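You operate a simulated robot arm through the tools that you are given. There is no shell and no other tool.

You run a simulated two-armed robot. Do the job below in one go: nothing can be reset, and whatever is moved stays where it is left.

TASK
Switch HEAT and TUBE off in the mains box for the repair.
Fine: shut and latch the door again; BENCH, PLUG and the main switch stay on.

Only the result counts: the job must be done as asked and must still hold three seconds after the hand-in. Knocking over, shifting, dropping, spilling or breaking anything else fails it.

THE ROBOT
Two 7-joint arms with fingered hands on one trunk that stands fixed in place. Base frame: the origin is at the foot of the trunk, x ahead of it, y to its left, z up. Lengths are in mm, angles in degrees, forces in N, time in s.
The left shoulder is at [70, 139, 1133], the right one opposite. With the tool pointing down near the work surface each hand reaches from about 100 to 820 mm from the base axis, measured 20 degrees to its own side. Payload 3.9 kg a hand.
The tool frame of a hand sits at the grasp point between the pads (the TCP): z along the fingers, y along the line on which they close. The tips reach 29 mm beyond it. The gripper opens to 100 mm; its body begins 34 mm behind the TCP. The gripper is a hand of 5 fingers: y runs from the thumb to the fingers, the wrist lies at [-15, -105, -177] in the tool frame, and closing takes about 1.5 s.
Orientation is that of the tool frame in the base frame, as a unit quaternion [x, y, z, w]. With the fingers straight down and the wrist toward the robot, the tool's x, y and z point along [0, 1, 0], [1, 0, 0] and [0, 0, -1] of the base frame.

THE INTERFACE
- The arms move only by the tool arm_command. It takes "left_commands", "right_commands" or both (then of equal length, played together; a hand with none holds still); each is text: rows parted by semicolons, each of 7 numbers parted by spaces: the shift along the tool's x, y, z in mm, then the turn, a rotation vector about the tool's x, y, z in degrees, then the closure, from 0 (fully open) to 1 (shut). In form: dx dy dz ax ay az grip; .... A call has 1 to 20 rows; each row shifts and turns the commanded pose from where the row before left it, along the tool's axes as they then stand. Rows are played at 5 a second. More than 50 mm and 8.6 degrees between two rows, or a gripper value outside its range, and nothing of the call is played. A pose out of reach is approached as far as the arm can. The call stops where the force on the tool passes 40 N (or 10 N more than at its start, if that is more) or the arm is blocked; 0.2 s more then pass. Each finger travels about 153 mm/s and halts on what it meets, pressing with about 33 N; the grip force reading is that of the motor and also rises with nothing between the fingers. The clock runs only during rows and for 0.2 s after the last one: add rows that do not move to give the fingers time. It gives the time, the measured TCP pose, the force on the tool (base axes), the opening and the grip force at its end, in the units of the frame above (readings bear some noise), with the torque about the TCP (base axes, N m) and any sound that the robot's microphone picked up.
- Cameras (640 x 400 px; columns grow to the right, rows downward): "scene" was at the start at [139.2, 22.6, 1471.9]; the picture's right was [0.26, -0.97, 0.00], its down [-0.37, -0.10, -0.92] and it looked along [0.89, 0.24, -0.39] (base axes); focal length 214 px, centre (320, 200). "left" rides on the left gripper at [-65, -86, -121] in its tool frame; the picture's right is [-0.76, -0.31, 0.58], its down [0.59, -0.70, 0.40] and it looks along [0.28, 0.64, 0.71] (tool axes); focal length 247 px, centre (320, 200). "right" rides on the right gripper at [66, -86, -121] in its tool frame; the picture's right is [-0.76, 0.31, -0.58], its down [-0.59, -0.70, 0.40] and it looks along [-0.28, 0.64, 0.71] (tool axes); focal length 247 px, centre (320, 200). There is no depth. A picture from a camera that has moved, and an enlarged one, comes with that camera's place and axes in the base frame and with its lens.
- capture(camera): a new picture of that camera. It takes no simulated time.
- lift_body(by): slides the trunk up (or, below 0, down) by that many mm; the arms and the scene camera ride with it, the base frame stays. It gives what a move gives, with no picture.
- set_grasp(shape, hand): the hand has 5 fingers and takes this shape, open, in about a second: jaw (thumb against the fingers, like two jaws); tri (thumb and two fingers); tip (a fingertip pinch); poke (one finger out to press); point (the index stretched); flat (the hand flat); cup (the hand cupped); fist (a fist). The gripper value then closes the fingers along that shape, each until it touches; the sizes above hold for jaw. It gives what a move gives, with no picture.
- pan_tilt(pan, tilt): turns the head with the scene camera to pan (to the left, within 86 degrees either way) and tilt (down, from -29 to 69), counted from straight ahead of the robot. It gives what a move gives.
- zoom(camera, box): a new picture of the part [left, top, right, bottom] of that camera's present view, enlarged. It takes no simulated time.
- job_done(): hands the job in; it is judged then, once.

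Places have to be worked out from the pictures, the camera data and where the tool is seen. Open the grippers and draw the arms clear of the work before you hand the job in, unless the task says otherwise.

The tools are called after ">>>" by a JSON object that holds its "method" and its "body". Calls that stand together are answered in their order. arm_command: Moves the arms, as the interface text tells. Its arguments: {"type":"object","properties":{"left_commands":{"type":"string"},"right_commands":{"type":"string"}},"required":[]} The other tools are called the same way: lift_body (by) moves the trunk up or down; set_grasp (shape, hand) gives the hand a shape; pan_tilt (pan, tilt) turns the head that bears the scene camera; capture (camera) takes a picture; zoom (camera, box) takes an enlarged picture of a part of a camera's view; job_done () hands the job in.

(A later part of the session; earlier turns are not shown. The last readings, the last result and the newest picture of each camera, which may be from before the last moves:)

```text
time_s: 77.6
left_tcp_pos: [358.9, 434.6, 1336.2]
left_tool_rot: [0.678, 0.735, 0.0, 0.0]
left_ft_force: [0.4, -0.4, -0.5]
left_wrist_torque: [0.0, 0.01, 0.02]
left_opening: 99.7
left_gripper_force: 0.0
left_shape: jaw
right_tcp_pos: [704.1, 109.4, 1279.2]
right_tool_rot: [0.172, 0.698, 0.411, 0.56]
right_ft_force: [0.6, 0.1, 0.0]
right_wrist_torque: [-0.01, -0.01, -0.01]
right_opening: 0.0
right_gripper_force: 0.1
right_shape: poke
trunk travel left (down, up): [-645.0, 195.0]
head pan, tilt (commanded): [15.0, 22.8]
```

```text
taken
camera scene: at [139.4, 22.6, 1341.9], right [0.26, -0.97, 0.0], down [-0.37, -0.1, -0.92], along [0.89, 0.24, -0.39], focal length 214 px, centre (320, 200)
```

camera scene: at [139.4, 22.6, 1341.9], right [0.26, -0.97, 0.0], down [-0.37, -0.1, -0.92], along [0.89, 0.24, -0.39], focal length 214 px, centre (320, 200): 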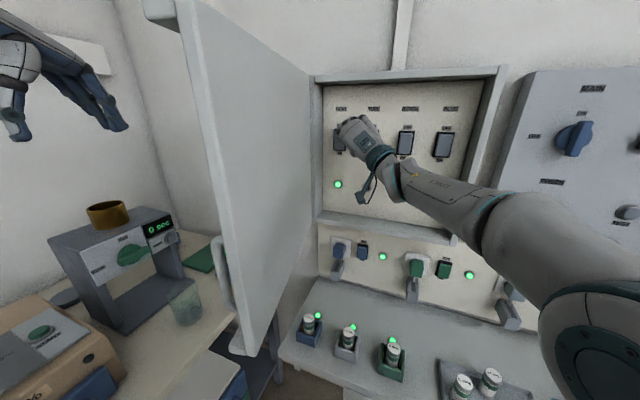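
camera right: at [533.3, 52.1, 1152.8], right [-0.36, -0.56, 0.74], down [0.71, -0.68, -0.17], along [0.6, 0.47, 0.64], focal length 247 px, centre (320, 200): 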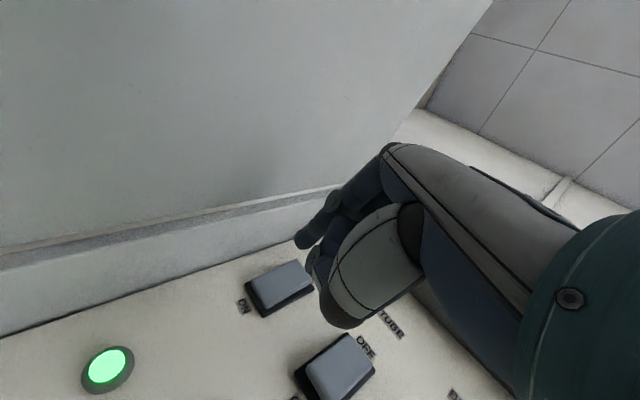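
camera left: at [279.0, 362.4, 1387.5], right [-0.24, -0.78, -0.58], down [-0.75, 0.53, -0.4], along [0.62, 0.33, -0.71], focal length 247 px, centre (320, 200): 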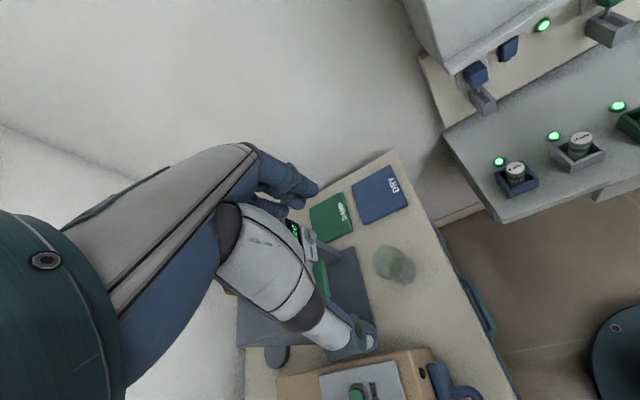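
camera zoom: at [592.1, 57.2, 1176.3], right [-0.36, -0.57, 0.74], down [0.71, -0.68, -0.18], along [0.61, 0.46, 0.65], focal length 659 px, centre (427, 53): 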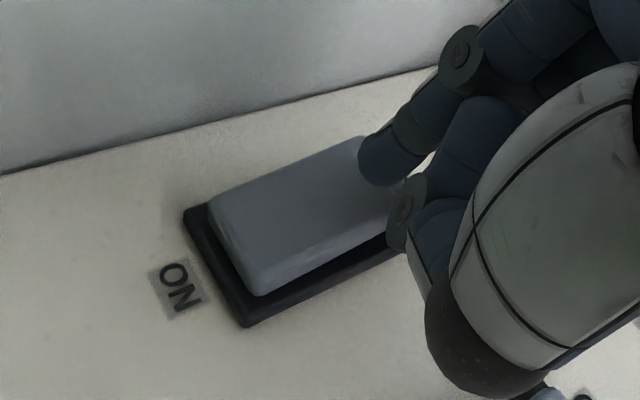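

HEAT's lamp is still lit and there is no contact force. I'll go on in 3–4 mm steps.

>>> {"method": "arm_command", "body": {"right_commands": "-1.3 -0.9 3.7 0 0 0 0; -1.3 -0.9 3.7 0 0 0 0; -1.3 -0.9 3.7 0 0 0 0"}}

>>> {"method": "zoom", "body": {"camera": "right", "box": [160, 180, 400, 330]}}

>>> {"method": "zoom", "body": {"camera": "scene", "box": [310, 70, 490, 230]}}

```text
time_s: 78.4
left_tcp_pos: [355.6, 433.9, 1338.4]
left_tool_rot: [0.678, 0.735, 0.002, 0.001]
left_ft_force: [0.1, 0.8, 0.4]
left_wrist_torque: [0.02, 0.01, -0.02]
left_opening: 100.1
left_gripper_force: 0.1
left_shape: jaw
right_tcp_pos: [710.9, 109.9, 1284.0]
right_tool_rot: [0.17, 0.696, 0.413, 0.562]
right_ft_force: [-16.7, -3.8, -1.1]
right_wrist_torque: [0.04, -0.13, 0.05]
right_opening: 0.2
right_gripper_force: 0.1
right_shape: poke
trunk travel left (down, up): [-645.0, 195.0]
head pan, tilt (commanded): [15.0, 22.8]
```

```text
2.67 times, centred on (280, 255) of right
camera zoom: at [600.0, 56.9, 1179.4], right [-0.37, -0.57, 0.74], down [0.71, -0.68, -0.17], along [0.6, 0.46, 0.65], focal length 659 px, centre (427, 53)
```

zoom: 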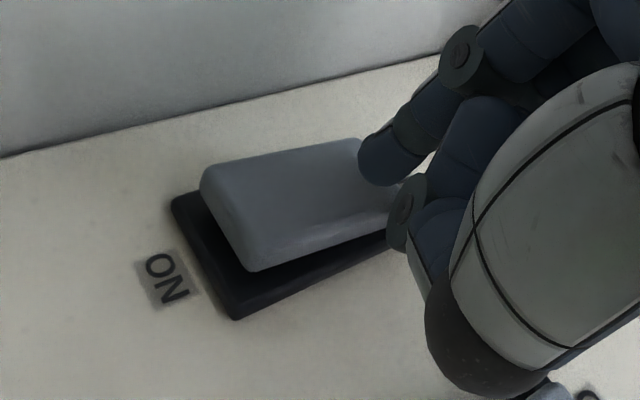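

```text
2.50 times, centred on (400, 150) of scene
camera zoom: at [134.6, 21.3, 1342.4], right [0.26, -0.97, 0.0], down [-0.37, -0.1, -0.92], along [0.89, 0.24, -0.38], focal length 536 px, centre (120, 325)
```

zoom: 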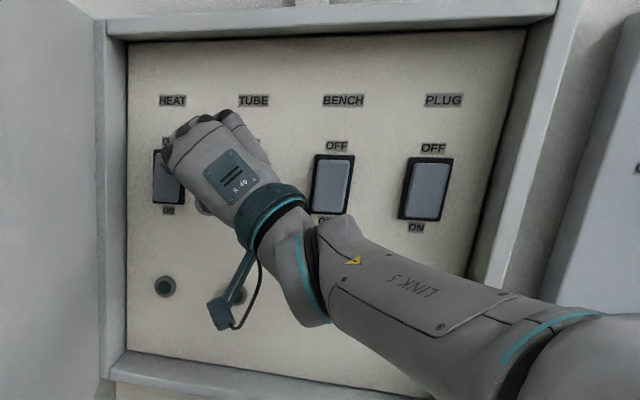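

HEAT's lamp has gone out and its paddle has tipped. I'll back straight out of the box and move to the right.

>>> {"method": "arm_command", "body": {"right_commands": "3.2 2.2 -9.2 0 0 0 0; 5 3.4 -14 0 0 0 0; 6.4 4.4 -18.4 0 0 0 0; 6.4 4.4 -18.4 0 0 0 0; 6.4 4.4 -18.4 0 0 0 0; -25 -21.8 -14 0 0 0 0; -25 -21.8 -14 0 0 0 0; -25 -21.8 -14 0 0 0 0; -25 -21.8 -14 0 0 0 0; -25 -21.8 -14 0 0 0 0; -25 -21.8 -14 0 0 0 0; 0 0 0 0 0 0 0"}}

>>> {"method": "capture", "body": {"camera": "scene"}}

>>> {"method": "zoom", "body": {"camera": "scene", "box": [310, 70, 490, 230]}}

```text
time_s: 81.0
left_tcp_pos: [358.5, 436.5, 1336.5]
left_tool_rot: [0.678, 0.735, -0.001, 0.0]
left_ft_force: [0.0, 0.5, 0.4]
left_wrist_torque: [0.01, 0.02, 0.0]
left_opening: 99.8
left_gripper_force: 0.1
left_shape: jaw
right_tcp_pos: [630.9, -102.9, 1276.6]
right_tool_rot: [0.171, 0.699, 0.411, 0.56]
right_ft_force: [0.7, 0.7, 0.5]
right_wrist_torque: [0.04, 0.0, 0.0]
right_opening: 0.0
right_gripper_force: 0.0
right_shape: poke
trunk travel left (down, up): [-645.0, 195.0]
head pan, tilt (commanded): [15.0, 22.8]
```

```text
taken
camera scene: at [139.1, 23.8, 1341.9], right [0.26, -0.97, 0.0], down [-0.37, -0.1, -0.92], along [0.89, 0.24, -0.39], focal length 214 px, centre (320, 200)
```

scene: 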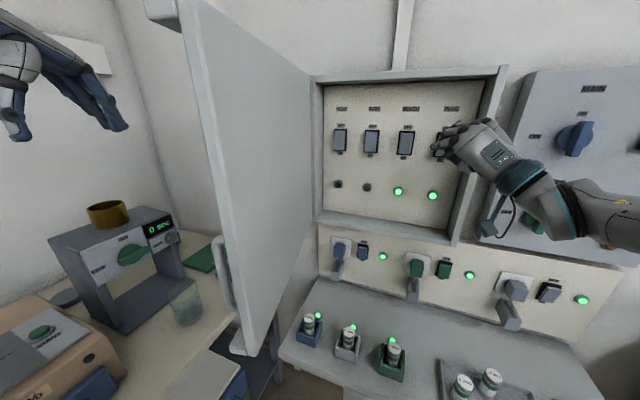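

```text
2.50 times, centred on (400, 150) of scene
camera zoom: at [139.1, 23.8, 1341.9], right [0.26, -0.97, 0.0], down [-0.37, -0.1, -0.92], along [0.89, 0.24, -0.39], focal length 536 px, centre (120, 325)
```

zoom: 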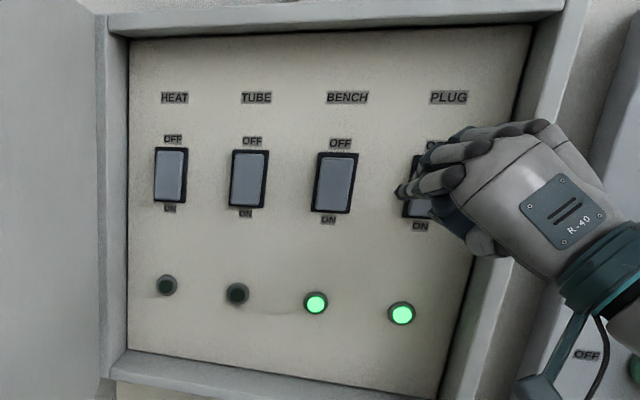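

HEAT and TUBE are out; BENCH and PLUG stay lit. Now the door: I'll first take the right hand back and well to the right, out of its swing.

>>> {"method": "arm_command", "body": {"right_commands": "11.2 7.8 -32 0 0 0 0; 11.2 7.8 -32 0 0 0 0; 6.4 4.4 -18.4 0 0 0 0; -26.4 -23 -14.7 0 0 0 0; -26.4 -23 -14.7 0 0 0 0; -26.4 -23 -14.7 0 0 0 0; -26.4 -23 -14.7 0 0 0 0; -26.4 -23 -14.7 0 0 0 0; 0 0 0 0 0 0 0"}}

>>> {"method": "capture", "body": {"camera": "scene"}}

>>> {"method": "capture", "body": {"camera": "left"}}

```text
time_s: 83.0
left_tcp_pos: [359.0, 435.9, 1337.3]
left_tool_rot: [0.678, 0.735, 0.0, -0.001]
left_ft_force: [0.3, 0.9, -0.2]
left_wrist_torque: [0.0, 0.05, 0.01]
left_opening: 99.9
left_gripper_force: 0.0
left_shape: jaw
right_tcp_pos: [592.7, -298.9, 1283.6]
right_tool_rot: [0.171, 0.699, 0.411, 0.56]
right_ft_force: [0.1, 0.2, -0.9]
right_wrist_torque: [-0.02, 0.02, -0.01]
right_opening: 0.1
right_gripper_force: 0.0
right_shape: poke
right hand out of reach, approached as far as the arm can: row 2, 3
trunk travel left (down, up): [-645.0, 195.0]
head pan, tilt (commanded): [15.0, 22.8]
```

```text
taken
camera scene: at [139.1, 23.3, 1341.9], right [0.26, -0.97, 0.0], down [-0.37, -0.1, -0.92], along [0.89, 0.24, -0.39], focal length 214 px, centre (320, 200)
```

scene: 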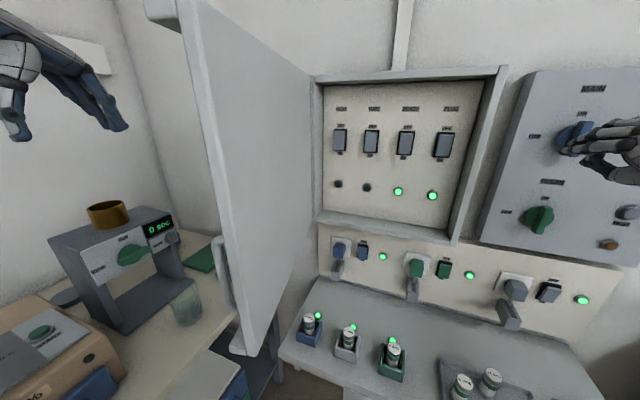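

```text
taken
camera left: at [279.1, 363.3, 1457.2], right [-0.24, -0.78, -0.58], down [-0.75, 0.53, -0.4], along [0.62, 0.33, -0.71], focal length 247 px, centre (320, 200)
```

left: 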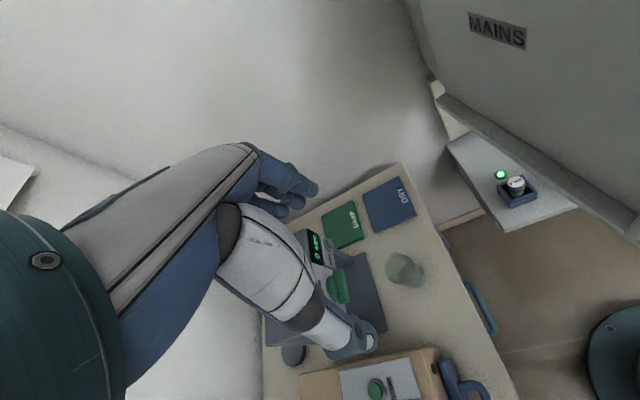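

The right hand is clear of the door's swing. Now I'll turn the left hand so its fingers point forward, palm down, so that it can push the door's front face shut, and draw the right hand back a little from the FUSES panel.

>>> {"method": "arm_command", "body": {"left_commands": "0 15 0 -8 0 0 0; 0 15 0 -8 0 0 0; 0 10 0 -8 0 0 0; 0 5 0 -8 0 0 0; 0 0 5 -8 0 0 0; 0 0 5 -8 0 0 0; 0 0 5 -8 0 0 0; 0 0 5 -8 0 0 0; 0 0 5 -8 0 0 0; 0 0 0 -8 0 0 0; 0 0 0 -8 0 0 0; 0 0 0 0 0 0 0", "right_commands": "6 4 -18 0 0 0 0; 6 4 -18 0 0 0 0; 6 4 -18 0 0 0 0; 0 0 0 0 0 0 0; 0 0 0 0 0 0 0; 0 0 0 0 0 0 0; 0 0 0 0 0 0 0; 0 0 0 0 0 0 0; 0 0 0 0 0 0 0; 0 0 0 0 0 0 0; 0 0 0 0 0 0 0; 0 0 0 0 0 0 0"}}

>>> {"method": "capture", "body": {"camera": "scene"}}

>>> {"method": "capture", "body": {"camera": "left"}}

```text
time_s: 85.6
left_tcp_pos: [420.4, 435.1, 1329.7]
left_tool_rot: [0.488, 0.528, 0.513, 0.47]
left_ft_force: [0.8, -1.3, 0.3]
left_wrist_torque: [-0.03, 0.02, 0.03]
left_opening: 100.1
left_gripper_force: 0.0
left_shape: jaw
right_tcp_pos: [534.7, -303.4, 1278.5]
right_tool_rot: [0.172, 0.698, 0.413, 0.559]
right_ft_force: [-0.1, -0.4, 0.0]
right_wrist_torque: [0.01, -0.02, 0.02]
right_opening: 0.0
right_gripper_force: 0.0
right_shape: poke
trunk travel left (down, up): [-645.0, 195.0]
head pan, tilt (commanded): [15.0, 22.8]
```

```text
taken
camera scene: at [138.7, 17.6, 1342.0], right [0.26, -0.97, 0.0], down [-0.37, -0.1, -0.92], along [0.89, 0.24, -0.39], focal length 214 px, centre (320, 200)
```

scene: 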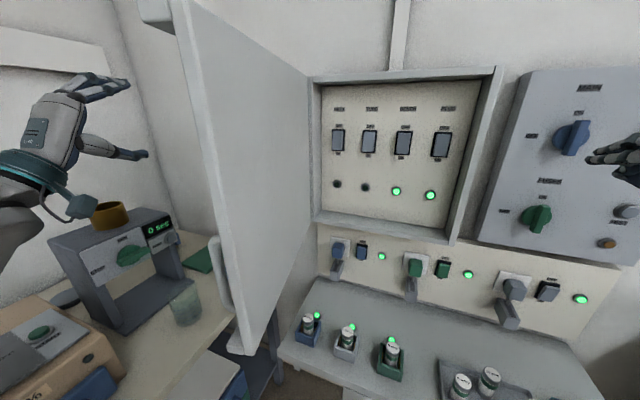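

```text
taken
camera left: at [302.5, 359.5, 1246.4], right [0.63, -0.71, -0.33], down [0.33, 0.62, -0.71], along [0.71, 0.34, 0.62], focal length 247 px, centre (320, 200)
```

left: 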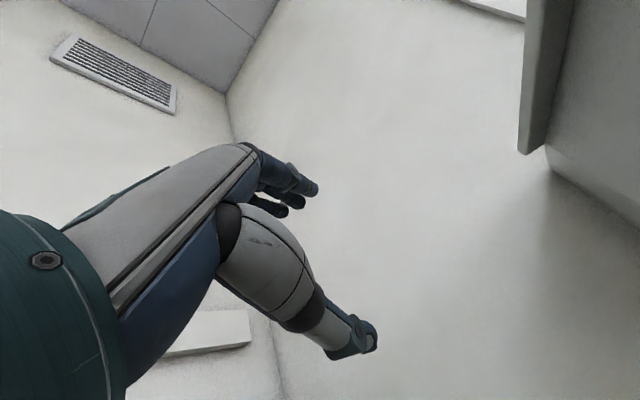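

The left hand now points forward at [420, 435, 1330]. I'll make it a fist and turn it to point to the right so its knuckles face the door while its camera trails behind.

>>> {"method": "set_grasp", "body": {"hand": "left", "shape": "fist"}}

>>> {"method": "arm_command", "body": {"left_commands": "0 -10 0 0 -8 0 0; 0 -10 0 0 -8 0 0; 0 -10 0 0 -8 0 0; 0 0 0 0 -8 0 0; 0 0 0 0 -8 0 0; 0 0 0 0 -8 0 0; 0 0 0 0 -8 0 0; 0 0 0 0 -8 0 0; 0 0 0 0 0 0 0"}}

>>> {"method": "capture", "body": {"camera": "scene"}}

>>> {"method": "capture", "body": {"camera": "left"}}

```text
time_s: 86.5
left_tcp_pos: [420.3, 437.1, 1329.0]
left_tool_rot: [0.488, 0.528, 0.512, 0.47]
left_ft_force: [0.9, 0.1, 0.1]
left_wrist_torque: [0.01, -0.02, 0.01]
left_opening: 0.1
left_gripper_force: 0.0
left_shape: fist
right_tcp_pos: [534.3, -303.6, 1278.1]
right_tool_rot: [0.172, 0.698, 0.413, 0.56]
right_ft_force: [-0.6, 0.5, -0.2]
right_wrist_torque: [0.0, 0.0, -0.04]
right_opening: 0.0
right_gripper_force: 0.1
right_shape: poke
trunk travel left (down, up): [-645.0, 195.0]
head pan, tilt (commanded): [15.0, 22.8]
```

```text
time_s: 88.5
left_tcp_pos: [419.7, 437.8, 1300.1]
left_tool_rot: [0.685, 0.198, 0.176, 0.679]
left_ft_force: [0.2, 0.6, -0.6]
left_wrist_torque: [0.0, -0.01, -0.02]
left_opening: 0.2
left_gripper_force: 0.0
left_shape: fist
right_tcp_pos: [533.9, -303.3, 1279.1]
right_tool_rot: [0.172, 0.698, 0.412, 0.56]
right_ft_force: [-0.4, -0.1, -0.2]
right_wrist_torque: [0.02, -0.01, 0.02]
right_opening: 0.2
right_gripper_force: 0.2
right_shape: poke
trunk travel left (down, up): [-645.0, 195.0]
head pan, tilt (commanded): [15.0, 22.8]
```

```text
taken
camera scene: at [138.8, 20.6, 1342.2], right [0.26, -0.97, 0.0], down [-0.37, -0.1, -0.92], along [0.89, 0.24, -0.39], focal length 214 px, centre (320, 200)
```

scene: 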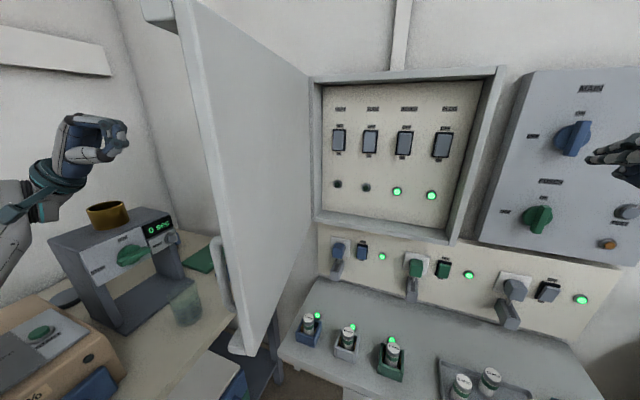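

```text
taken
camera left: at [299.1, 508.7, 1217.1], right [-0.37, -0.88, -0.3], down [0.69, -0.04, -0.73], along [0.63, -0.47, 0.62], focal length 247 px, centre (320, 200)
```

left: 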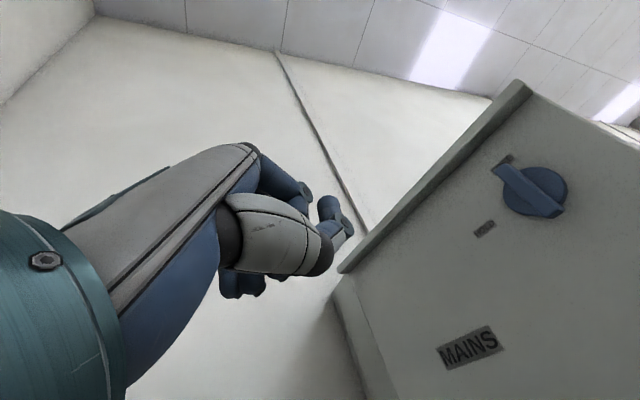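

The left fist points rightwards and its camera sees the door's front with knob and label. I'll bring it up to near the door face at about x=440, between hinge and knob.

>>> {"method": "arm_command", "body": {"left_commands": "-14.6 0 34.4 0 0 0 0; -14.6 0 34.4 0 0 0 0; -14.6 0 34.4 0 0 0 0; -14.6 0 34.4 0 0 0 0; 0 0 0 0 0 0 0"}}

>>> {"method": "capture", "body": {"camera": "scene"}}

>>> {"method": "capture", "body": {"camera": "left"}}

```text
time_s: 89.7
left_tcp_pos: [439.2, 291.6, 1297.9]
left_tool_rot: [0.684, 0.199, 0.174, 0.68]
left_ft_force: [0.3, 0.3, 0.6]
left_wrist_torque: [0.0, -0.01, -0.01]
left_opening: 0.0
left_gripper_force: 0.1
left_shape: fist
right_tcp_pos: [534.6, -298.9, 1279.3]
right_tool_rot: [0.171, 0.699, 0.411, 0.56]
right_ft_force: [-1.0, 0.3, 0.9]
right_wrist_torque: [-0.04, -0.03, -0.05]
right_opening: 0.0
right_gripper_force: 0.1
right_shape: poke
trunk travel left (down, up): [-645.0, 195.0]
head pan, tilt (commanded): [15.0, 22.8]
```

```text
taken
camera scene: at [139.1, 23.4, 1341.9], right [0.26, -0.97, 0.0], down [-0.37, -0.1, -0.92], along [0.89, 0.24, -0.39], focal length 214 px, centre (320, 200)
```

scene: 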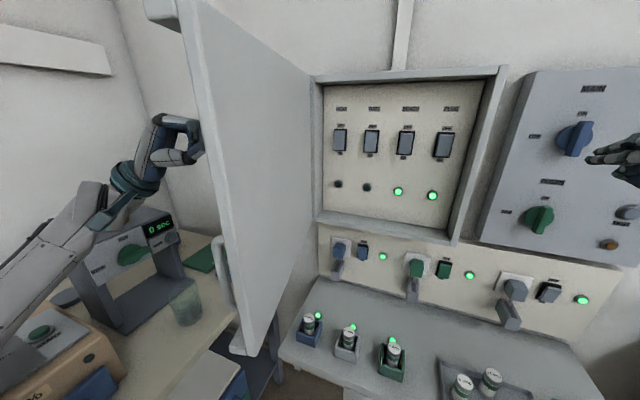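

```text
taken
camera left: at [318.2, 362.2, 1215.9], right [-0.37, -0.88, -0.29], down [0.69, -0.05, -0.73], along [0.63, -0.47, 0.62], focal length 247 px, centre (320, 200)
```

left: 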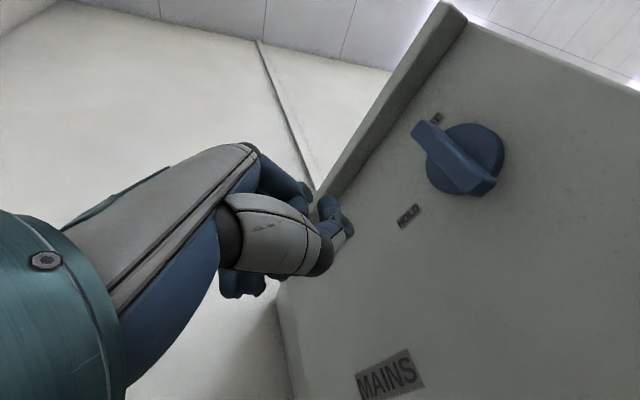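

The fist is some 60–90 mm from the door face, left of the knob. I'll push steadily to the right and watch the door.

>>> {"method": "arm_command", "body": {"left_commands": "-11.7 0 19.8 0 0 0 0; -11.7 0 19.8 0 0 0 0; -11.7 0 19.8 0 0 0 0; -11.7 0 19.8 0 0 0 0; 0 0 0 0 0 0 0"}}

>>> {"method": "capture", "body": {"camera": "scene"}}

>>> {"method": "capture", "body": {"camera": "left"}}

```text
time_s: 90.9
left_tcp_pos: [440.6, 200.1, 1297.1]
left_tool_rot: [0.684, 0.199, 0.174, 0.68]
left_ft_force: [0.3, -0.7, 0.2]
left_wrist_torque: [0.0, 0.02, 0.0]
left_opening: 0.0
left_gripper_force: 0.0
left_shape: fist
right_tcp_pos: [534.3, -298.7, 1280.2]
right_tool_rot: [0.171, 0.699, 0.412, 0.559]
right_ft_force: [-0.4, -0.3, 0.2]
right_wrist_torque: [0.02, 0.02, 0.0]
right_opening: 0.2
right_gripper_force: 0.0
right_shape: poke
trunk travel left (down, up): [-645.0, 195.0]
head pan, tilt (commanded): [15.0, 22.8]
```

```text
taken
camera scene: at [139.1, 22.8, 1341.9], right [0.26, -0.97, 0.0], down [-0.37, -0.1, -0.92], along [0.89, 0.24, -0.39], focal length 214 px, centre (320, 200)
```

scene: 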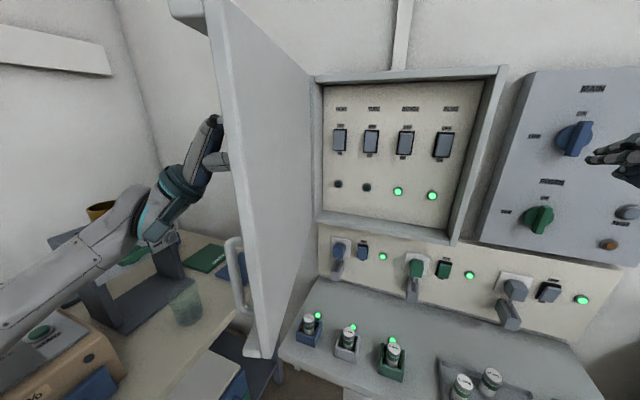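

```text
taken
camera left: at [319.6, 270.1, 1214.7], right [-0.37, -0.88, -0.29], down [0.69, -0.04, -0.73], along [0.63, -0.47, 0.62], focal length 247 px, centre (320, 200)
```

left: 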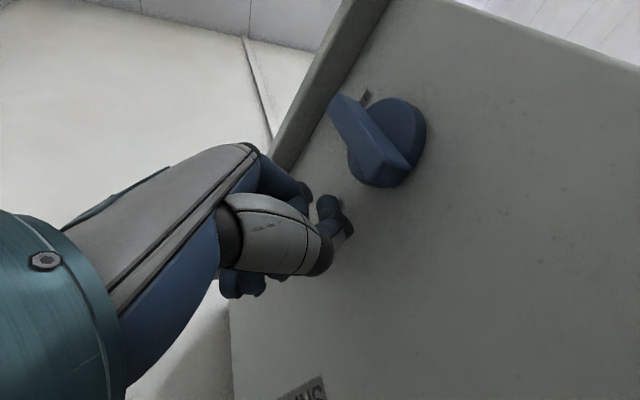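

The door is being pushed and moves along; the fist is between the hinge and the knob. I'll continue along the arc to about 55 degrees.

>>> {"method": "arm_command", "body": {"left_commands": "-6.5 0 17.1 0 0 0 0; -6.5 0 17.1 0 0 0 0; -3.4 0 18 0 0 0 0; -3.4 0 18 0 0 0 0; 0 0 18.3 0 0 0 0; 0 0 18.3 0 0 0 0; 0 0 0 0 0 0 0"}}

>>> {"method": "capture", "body": {"camera": "scene"}}

>>> {"method": "capture", "body": {"camera": "left"}}

```text
time_s: 92.5
left_tcp_pos: [476.8, 97.7, 1297.7]
left_tool_rot: [0.684, 0.199, 0.176, 0.68]
left_ft_force: [-0.5, -0.1, -0.7]
left_wrist_torque: [0.0, 0.01, 0.0]
left_opening: 0.0
left_gripper_force: 0.0
left_shape: fist
right_tcp_pos: [533.6, -300.2, 1279.8]
right_tool_rot: [0.171, 0.698, 0.411, 0.561]
right_ft_force: [-0.1, 0.4, -0.3]
right_wrist_torque: [0.01, 0.0, 0.01]
right_opening: 0.0
right_gripper_force: 0.1
right_shape: poke
trunk travel left (down, up): [-645.0, 195.0]
head pan, tilt (commanded): [15.0, 22.8]
```

```text
taken
camera scene: at [138.8, 23.1, 1342.0], right [0.26, -0.97, 0.0], down [-0.37, -0.1, -0.92], along [0.89, 0.24, -0.39], focal length 214 px, centre (320, 200)
```

scene: 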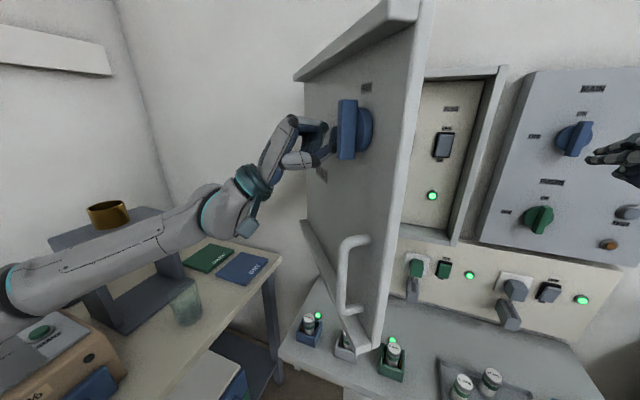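

```text
taken
camera left: at [355.7, 167.3, 1214.6], right [-0.37, -0.88, -0.29], down [0.69, -0.04, -0.73], along [0.63, -0.47, 0.62], focal length 247 px, centre (320, 200)
```

left: 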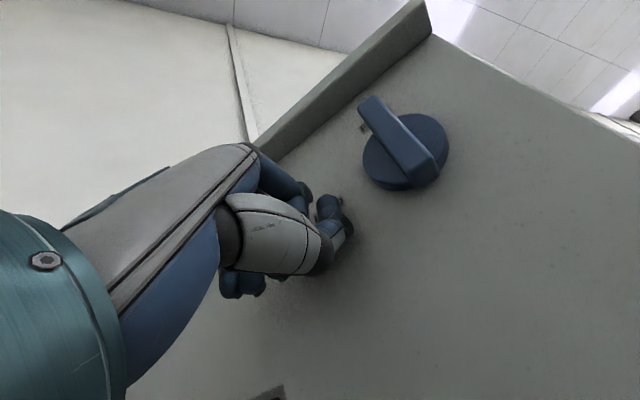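

The door is now at about 50 degrees with no side forces. I'll carry on along the arc to about 25 degrees.

>>> {"method": "arm_command", "body": {"left_commands": "3 0 18 0 0 0 0; 3 0 18 0 0 0 0; 6 0 17.2 0 0 0 0; 6 0 17.2 0 0 0 0; 9 0 16 0 0 0 0; 9 0 16 0 0 0 0; 0 0 0 0 0 0 0"}}

>>> {"method": "capture", "body": {"camera": "scene"}}

>>> {"method": "capture", "body": {"camera": "left"}}

```text
time_s: 94.1
left_tcp_pos: [559.7, 28.2, 1295.2]
left_tool_rot: [0.684, 0.199, 0.175, 0.68]
left_ft_force: [-0.4, -0.7, -0.7]
left_wrist_torque: [0.04, -0.04, -0.03]
left_opening: 0.0
left_gripper_force: 0.1
left_shape: fist
right_tcp_pos: [533.4, -297.8, 1280.8]
right_tool_rot: [0.171, 0.699, 0.411, 0.56]
right_ft_force: [0.1, -0.5, -0.2]
right_wrist_torque: [0.04, -0.02, -0.01]
right_opening: 0.0
right_gripper_force: 0.2
right_shape: poke
trunk travel left (down, up): [-645.0, 195.0]
head pan, tilt (commanded): [15.0, 22.8]
```

```text
taken
camera scene: at [138.8, 23.0, 1342.0], right [0.26, -0.97, 0.0], down [-0.37, -0.1, -0.92], along [0.89, 0.24, -0.39], focal length 214 px, centre (320, 200)
```

scene: 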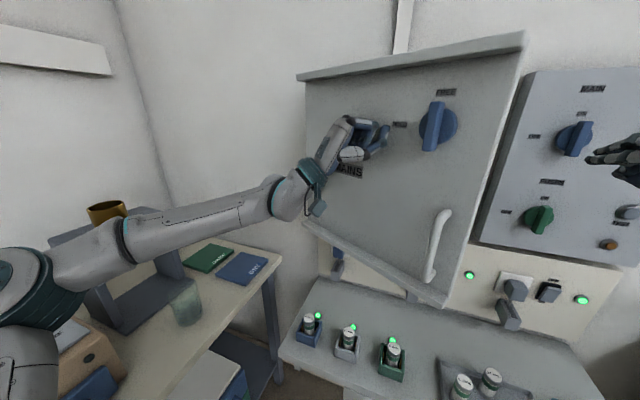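

```text
taken
camera left: at [438.8, 97.9, 1212.6], right [-0.37, -0.88, -0.29], down [0.69, -0.05, -0.73], along [0.63, -0.47, 0.62], focal length 247 px, centre (320, 200)
```

left: 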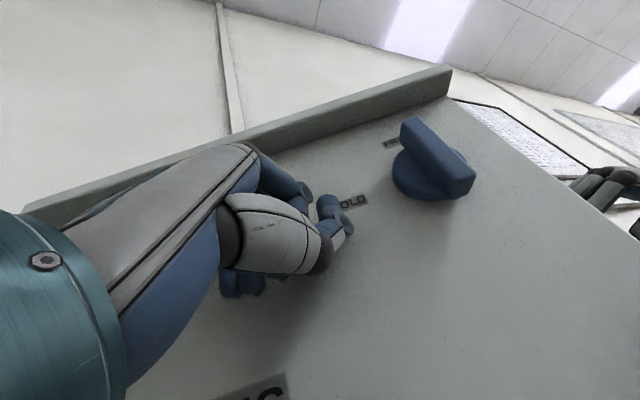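

The door is at roughly 20 degrees. I'll push on, now mostly forward, in 15 mm steps.

>>> {"method": "arm_command", "body": {"left_commands": "11.5 0 10.2 0 0 0 0; 11.5 0 10.2 0 0 0 0; 11.9 0 9.4 0 0 0 0; 11.9 0 9.4 0 0 0 0; 0 0 0 0 0 0 0"}}

>>> {"method": "capture", "body": {"camera": "scene"}}

>>> {"method": "capture", "body": {"camera": "left"}}

```text
time_s: 95.3
left_tcp_pos: [621.8, 19.6, 1293.8]
left_tool_rot: [0.684, 0.197, 0.175, 0.68]
left_ft_force: [0.2, -1.1, 0.5]
left_wrist_torque: [0.01, -0.03, 0.02]
left_opening: 0.0
left_gripper_force: 0.0
left_shape: fist
right_tcp_pos: [534.0, -299.3, 1279.7]
right_tool_rot: [0.171, 0.698, 0.411, 0.561]
right_ft_force: [-0.1, -0.3, -0.2]
right_wrist_torque: [-0.01, -0.02, 0.02]
right_opening: 0.1
right_gripper_force: 0.0
right_shape: poke
trunk travel left (down, up): [-645.0, 195.0]
head pan, tilt (commanded): [15.0, 22.8]
```

```text
taken
camera scene: at [138.6, 22.8, 1342.0], right [0.26, -0.97, 0.0], down [-0.37, -0.1, -0.92], along [0.89, 0.24, -0.39], focal length 214 px, centre (320, 200)
```

scene: 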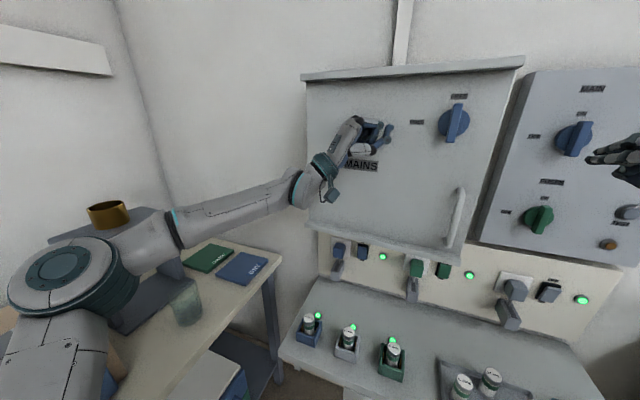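

```text
taken
camera left: at [500.9, 88.5, 1210.5], right [-0.37, -0.88, -0.29], down [0.69, -0.04, -0.73], along [0.63, -0.47, 0.62], focal length 247 px, centre (320, 200)
```

left: 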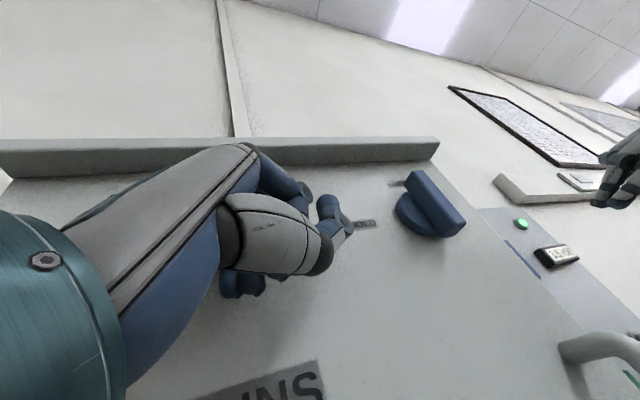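

The knob's image position now nearly matches the shut position. I'll press on in 5 mm steps until the force shows the door has seated.

>>> {"method": "arm_command", "body": {"left_commands": "4.3 0 2.6 0 0 0 0; 4.3 0 2.6 0 0 0 0; 4.3 0 2.6 0 0 0 0; 0 0 0 0 0 0 0"}}

>>> {"method": "capture", "body": {"camera": "left"}}

>>> {"method": "zoom", "body": {"camera": "scene", "box": [290, 50, 540, 270]}}

```text
time_s: 96.3
left_tcp_pos: [636.6, 19.0, 1291.6]
left_tool_rot: [0.684, 0.199, 0.176, 0.68]
left_ft_force: [0.1, 0.7, 0.5]
left_wrist_torque: [0.0, 0.02, -0.03]
left_opening: 0.1
left_gripper_force: 0.0
left_shape: fist
right_tcp_pos: [533.7, -299.3, 1280.4]
right_tool_rot: [0.171, 0.698, 0.411, 0.561]
right_ft_force: [-0.3, 0.0, -0.6]
right_wrist_torque: [-0.03, 0.01, 0.01]
right_opening: 0.2
right_gripper_force: 0.2
right_shape: poke
trunk travel left (down, up): [-645.0, 195.0]
head pan, tilt (commanded): [15.0, 22.8]
```

```text
taken
camera left: at [515.6, 88.2, 1209.3], right [-0.37, -0.88, -0.29], down [0.69, -0.04, -0.73], along [0.63, -0.47, 0.62], focal length 247 px, centre (320, 200)
```

left: 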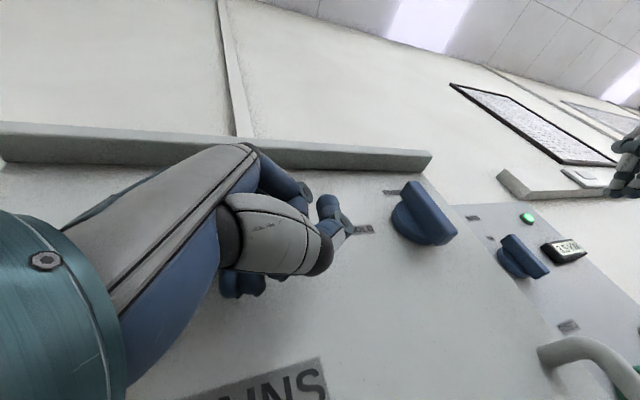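

```text
1.82 times, centred on (415, 160) of scene
camera zoom: at [138.7, 22.7, 1342.0], right [0.26, -0.97, 0.0], down [-0.37, -0.1, -0.92], along [0.89, 0.24, -0.39], focal length 390 px, centre (147, 273)
```

zoom: 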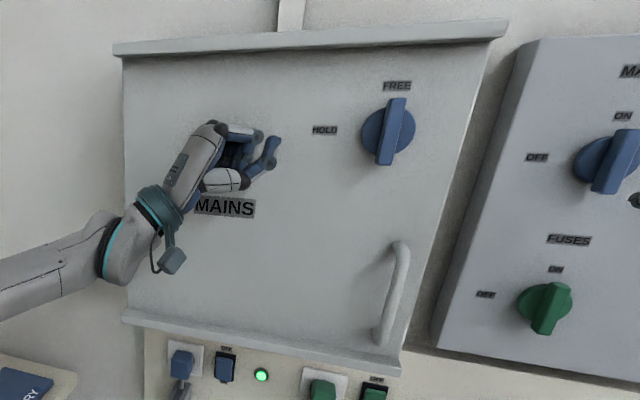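

No resistance yet. I'll push a few more small steps.

>>> {"method": "arm_command", "body": {"left_commands": "3.4 0 2 0 0 0 0; 3.4 0 2 0 0 0 0; 3.4 0 2 0 0 0 0; 0 0 0 0 0 0 0"}}

>>> {"method": "zoom", "body": {"camera": "scene", "box": [290, 50, 540, 270]}}

```text
time_s: 97.3
left_tcp_pos: [645.7, 19.5, 1293.1]
left_tool_rot: [0.684, 0.197, 0.175, 0.68]
left_ft_force: [-12.1, 3.0, -3.3]
left_wrist_torque: [-0.18, 0.0, 0.63]
left_opening: 0.0
left_gripper_force: 0.0
left_shape: fist
right_tcp_pos: [533.0, -298.3, 1282.9]
right_tool_rot: [0.171, 0.698, 0.411, 0.561]
right_ft_force: [-0.3, 0.0, 0.6]
right_wrist_torque: [-0.01, 0.01, -0.01]
right_opening: 0.1
right_gripper_force: 0.0
right_shape: poke
trunk travel left (down, up): [-645.0, 195.0]
head pan, tilt (commanded): [15.0, 22.8]
```

```text
1.82 times, centred on (415, 160) of scene
camera zoom: at [136.2, 23.4, 1342.2], right [0.26, -0.97, 0.0], down [-0.37, -0.1, -0.92], along [0.89, 0.24, -0.39], focal length 390 px, centre (147, 273)
```

zoom: 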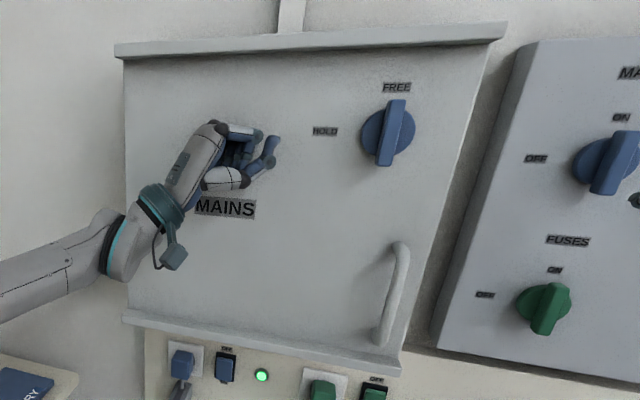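

The left fist now meets about 12 N, so the door is seated; I'll keep it there holding the door shut. With the right index I'll turn the latch from FREE back to HOLD, first bringing the fingertip to the right of the bar's upper end, well short of it.

>>> {"method": "arm_command", "body": {"right_commands": "3.3 27.4 15.9 0 0 0 0; 3.3 27.4 15.9 0 0 0 0; 3.3 27.4 15.9 0 0 0 0; 3.3 27.4 15.9 0 0 0 0; 12.1 11.1 17.7 0 0 0 0; 12.1 11.1 17.7 0 0 0 0; 0 0 0 0 0 0 0"}}

>>> {"method": "capture", "body": {"camera": "scene"}}

>>> {"method": "capture", "body": {"camera": "right"}}

>>> {"method": "capture", "body": {"camera": "left"}}

```text
time_s: 98.9
left_tcp_pos: [646.2, 19.4, 1292.3]
left_tool_rot: [0.684, 0.198, 0.175, 0.68]
left_ft_force: [-11.6, 1.6, -3.2]
left_wrist_torque: [-0.14, -0.04, 0.56]
left_opening: 0.1
left_gripper_force: 0.1
left_shape: fist
right_tcp_pos: [582.5, -154.3, 1356.6]
right_tool_rot: [0.171, 0.698, 0.411, 0.561]
right_ft_force: [-0.3, 0.2, -0.2]
right_wrist_torque: [-0.01, -0.01, -0.02]
right_opening: 0.1
right_gripper_force: 0.1
right_shape: poke
trunk travel left (down, up): [-645.0, 195.0]
head pan, tilt (commanded): [15.0, 22.8]
```

```text
taken
camera scene: at [136.1, 23.3, 1342.2], right [0.26, -0.97, 0.0], down [-0.37, -0.1, -0.92], along [0.89, 0.24, -0.39], focal length 214 px, centre (320, 200)
```

scene: 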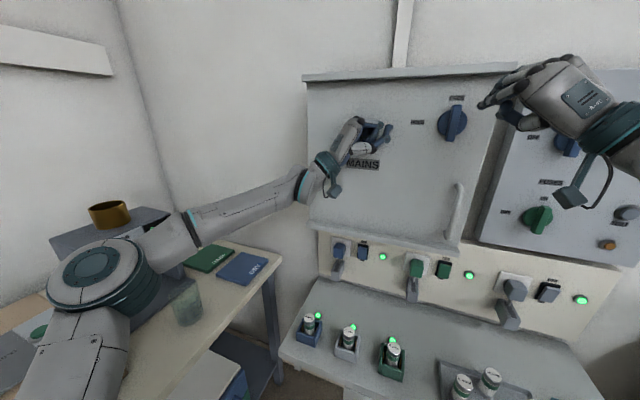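

```text
taken
camera right: at [469.8, -207.5, 1253.1], right [-0.36, -0.57, 0.74], down [0.71, -0.68, -0.17], along [0.6, 0.46, 0.65], focal length 247 px, centre (320, 200)
```

right: 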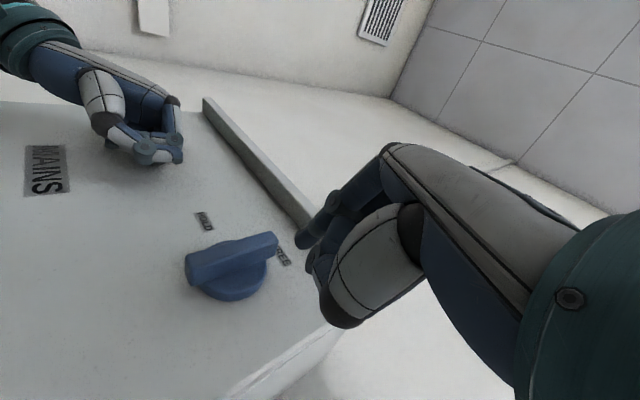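

```text
taken
camera left: at [524.7, 89.2, 1210.1], right [-0.37, -0.88, -0.29], down [0.69, -0.05, -0.72], along [0.63, -0.47, 0.62], focal length 247 px, centre (320, 200)
```

left: 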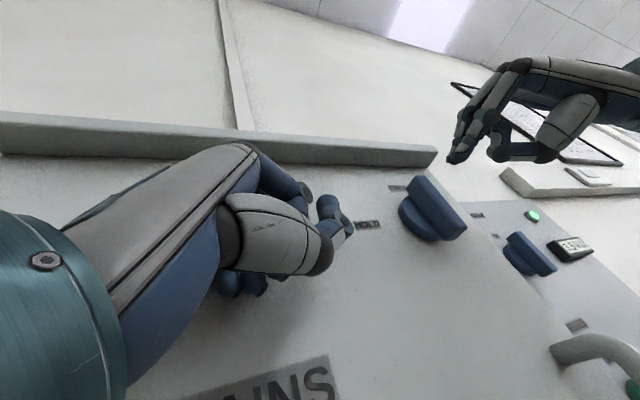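

The fingertip is up and right of the knob. I'll enlarge the views to pin down the bar's upper end relative to the tip.

>>> {"method": "zoom", "body": {"camera": "right", "box": [160, 170, 360, 320]}}

>>> {"method": "zoom", "body": {"camera": "scene", "box": [420, 70, 540, 145]}}

>>> {"method": "zoom", "body": {"camera": "left", "box": [340, 110, 580, 260]}}

```text
2.67 times, centred on (260, 245) of right
camera zoom: at [469.8, -207.5, 1253.1], right [-0.36, -0.57, 0.74], down [0.71, -0.68, -0.17], along [0.6, 0.46, 0.65], focal length 659 px, centre (480, 80)
```

zoom: 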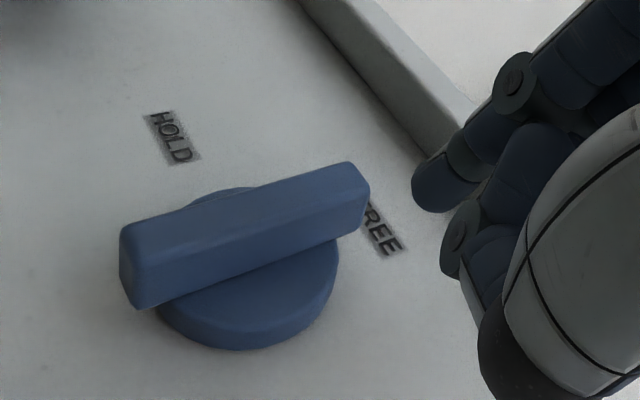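

```text
5.33 times, centred on (480, 108) of scene
camera zoom: at [136.1, 23.3, 1342.2], right [0.26, -0.97, 0.0], down [-0.37, -0.1, -0.92], along [0.89, 0.24, -0.39], focal length 1144 px, centre (-533, 693)
```

zoom: 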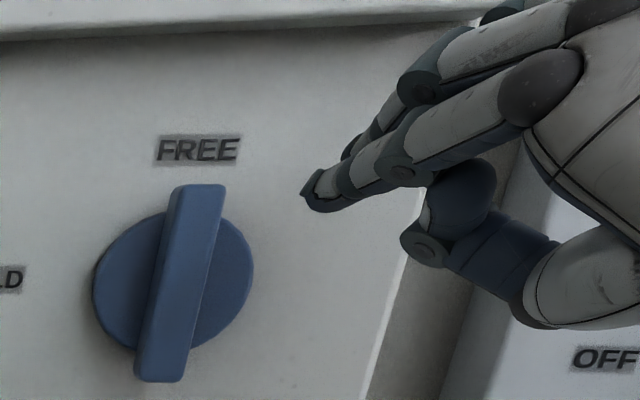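

```text
2.67 times, centred on (460, 185) of left
camera zoom: at [524.7, 89.2, 1210.1], right [-0.37, -0.88, -0.29], down [0.69, -0.05, -0.72], along [0.63, -0.47, 0.62], focal length 659 px, centre (-53, 240)
```

zoom: 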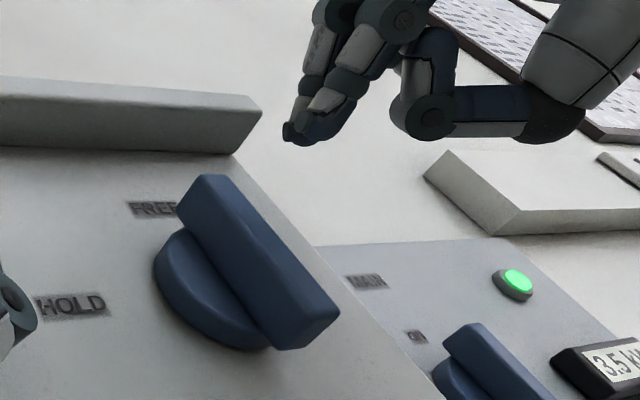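

I place the knob axis at about y=-114, z=1317, the bar spanning z 1284–1350 with its front near x≈630, and the fingertip at [602, -136, 1348]. I'll shift slightly right and down, then reach forward beside the bar's upper end to x≈644.

>>> {"method": "arm_command", "body": {"right_commands": "-0.3 -8.2 -2.1 0 0 0 0; -4.4 -3.1 12.9 0 0 0 0; -4.4 -3.1 12.9 0 0 0 0; -4.4 -3.1 12.9 0 0 0 0; 0 0 0 0 0 0 0"}}

>>> {"method": "zoom", "body": {"camera": "right", "box": [160, 170, 360, 320]}}

>>> {"method": "zoom", "body": {"camera": "scene", "box": [420, 70, 540, 145]}}

>>> {"method": "zoom", "body": {"camera": "left", "box": [340, 110, 580, 260]}}

```text
time_s: 100.1
left_tcp_pos: [644.1, 20.0, 1293.7]
left_tool_rot: [0.684, 0.198, 0.176, 0.68]
left_ft_force: [-1.1, 0.5, -0.6]
left_wrist_torque: [0.0, 0.02, 0.04]
left_opening: 0.1
left_gripper_force: 0.0
left_shape: fist
right_tcp_pos: [620.4, -159.6, 1351.3]
right_tool_rot: [0.169, 0.697, 0.413, 0.561]
right_ft_force: [-19.2, 2.6, -4.5]
right_wrist_torque: [0.0, 0.06, 0.08]
right_opening: 0.0
right_gripper_force: 0.1
right_shape: poke
trunk travel left (down, up): [-645.0, 195.0]
head pan, tilt (commanded): [15.0, 22.8]
```

```text
2.67 times, centred on (260, 245) of right
camera zoom: at [509.4, -214.2, 1248.5], right [-0.37, -0.57, 0.74], down [0.71, -0.68, -0.17], along [0.6, 0.46, 0.65], focal length 659 px, centre (480, 80)
```

zoom: 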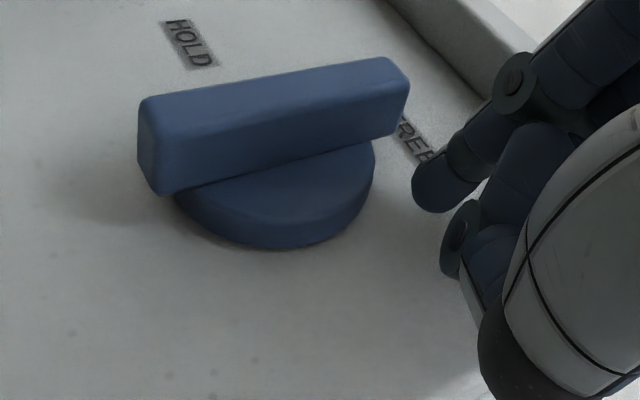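

```text
5.33 times, centred on (480, 108) of scene
camera zoom: at [133.6, 22.8, 1342.4], right [0.26, -0.97, 0.0], down [-0.37, -0.1, -0.92], along [0.89, 0.24, -0.38], focal length 1144 px, centre (-533, 693)
```

zoom: 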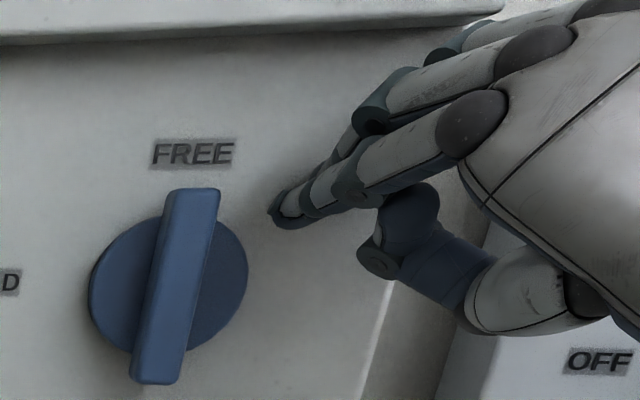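

```text
2.67 times, centred on (460, 185) of left
camera zoom: at [522.9, 88.7, 1210.8], right [-0.37, -0.88, -0.29], down [0.69, -0.04, -0.72], along [0.63, -0.47, 0.62], focal length 659 px, centre (-53, 240)
```

zoom: 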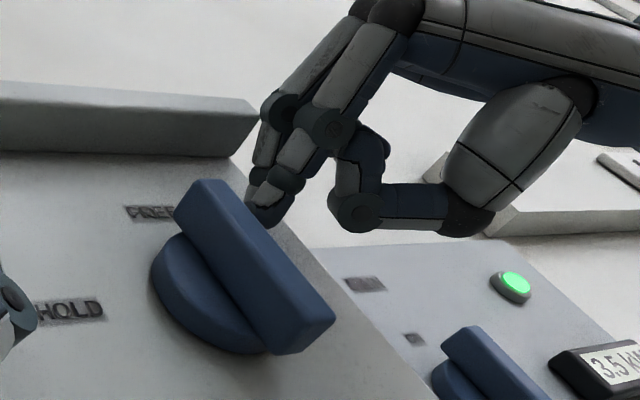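

The right hand met 19 N before the tip could have reached the door: its curled knuckles are touching the door's top ledge, and the holding force of the left fist dropped. I'll draw back and roll the hand the other way (thumb side up) so the knuckles sit lower.

>>> {"method": "arm_command", "body": {"right_commands": "5.2 3.7 -15.4 0 0 0 0; 5.2 3.7 -15.4 0 0 0 0; 12 -4 -15.4 0 0 0 0; 0 0 0 0 0 8.3 0; 0 0 0 0 0 8.3 0; 0 0 0 0 0 8.3 0; 0 0 0 0 0 8.3 0; 0 0 0 0 0 8.3 0; 0 0 0 0 0 8.3 0; 0 0 0 0 0 8.3 0; 0 0 0 0 0 8.3 0; 0 0 0 0 0 8.3 0; 0 0 0 0 0 8.3 0; 0 0 0 0 0 0 0"}}

>>> {"method": "capture", "body": {"camera": "scene"}}

>>> {"method": "capture", "body": {"camera": "right"}}

>>> {"method": "zoom", "body": {"camera": "scene", "box": [420, 70, 540, 145]}}

```text
time_s: 103.1
left_tcp_pos: [645.1, 20.6, 1293.1]
left_tool_rot: [0.684, 0.197, 0.176, 0.68]
left_ft_force: [-10.8, 3.2, 2.4]
left_wrist_torque: [0.14, -0.13, 0.55]
left_opening: 0.0
left_gripper_force: 0.0
left_shape: fist
right_tcp_pos: [574.2, -162.8, 1340.9]
right_tool_rot: [0.591, 0.409, 0.68, 0.147]
right_ft_force: [0.1, 0.0, -0.3]
right_wrist_torque: [0.03, 0.02, -0.02]
right_opening: 0.0
right_gripper_force: 0.1
right_shape: poke
trunk travel left (down, up): [-645.0, 195.0]
head pan, tilt (commanded): [15.0, 22.8]
```

```text
taken
camera scene: at [135.6, 23.4, 1342.3], right [0.26, -0.97, 0.0], down [-0.37, -0.1, -0.92], along [0.89, 0.24, -0.38], focal length 214 px, centre (320, 200)
```

scene: 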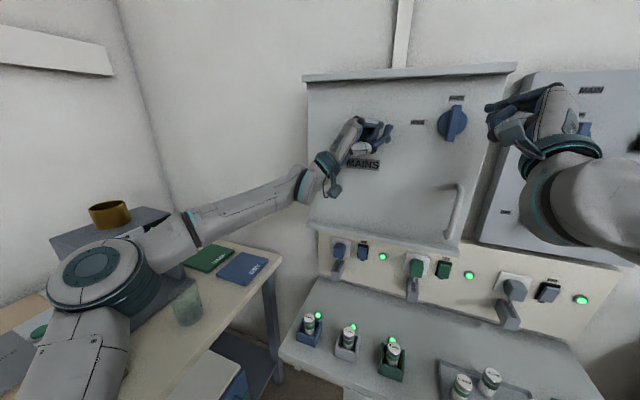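

```text
taken
camera right: at [422.3, -110.5, 1326.8], right [-0.25, -0.93, -0.27], down [0.32, 0.19, -0.93], along [0.91, -0.32, 0.25], focal length 247 px, centre (320, 200)
```

right: 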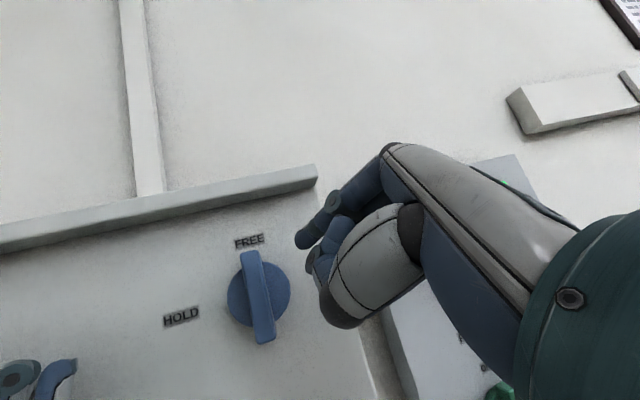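

```text
5.33 times, centred on (480, 108) of scene
camera zoom: at [135.6, 23.4, 1342.3], right [0.26, -0.97, 0.0], down [-0.37, -0.1, -0.92], along [0.89, 0.24, -0.38], focal length 1144 px, centre (-533, 693)
```

zoom: 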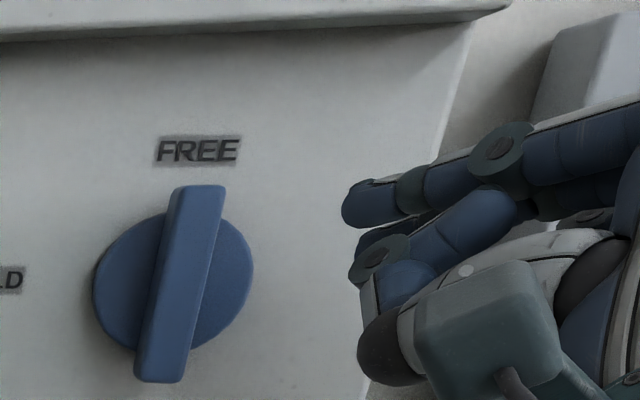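

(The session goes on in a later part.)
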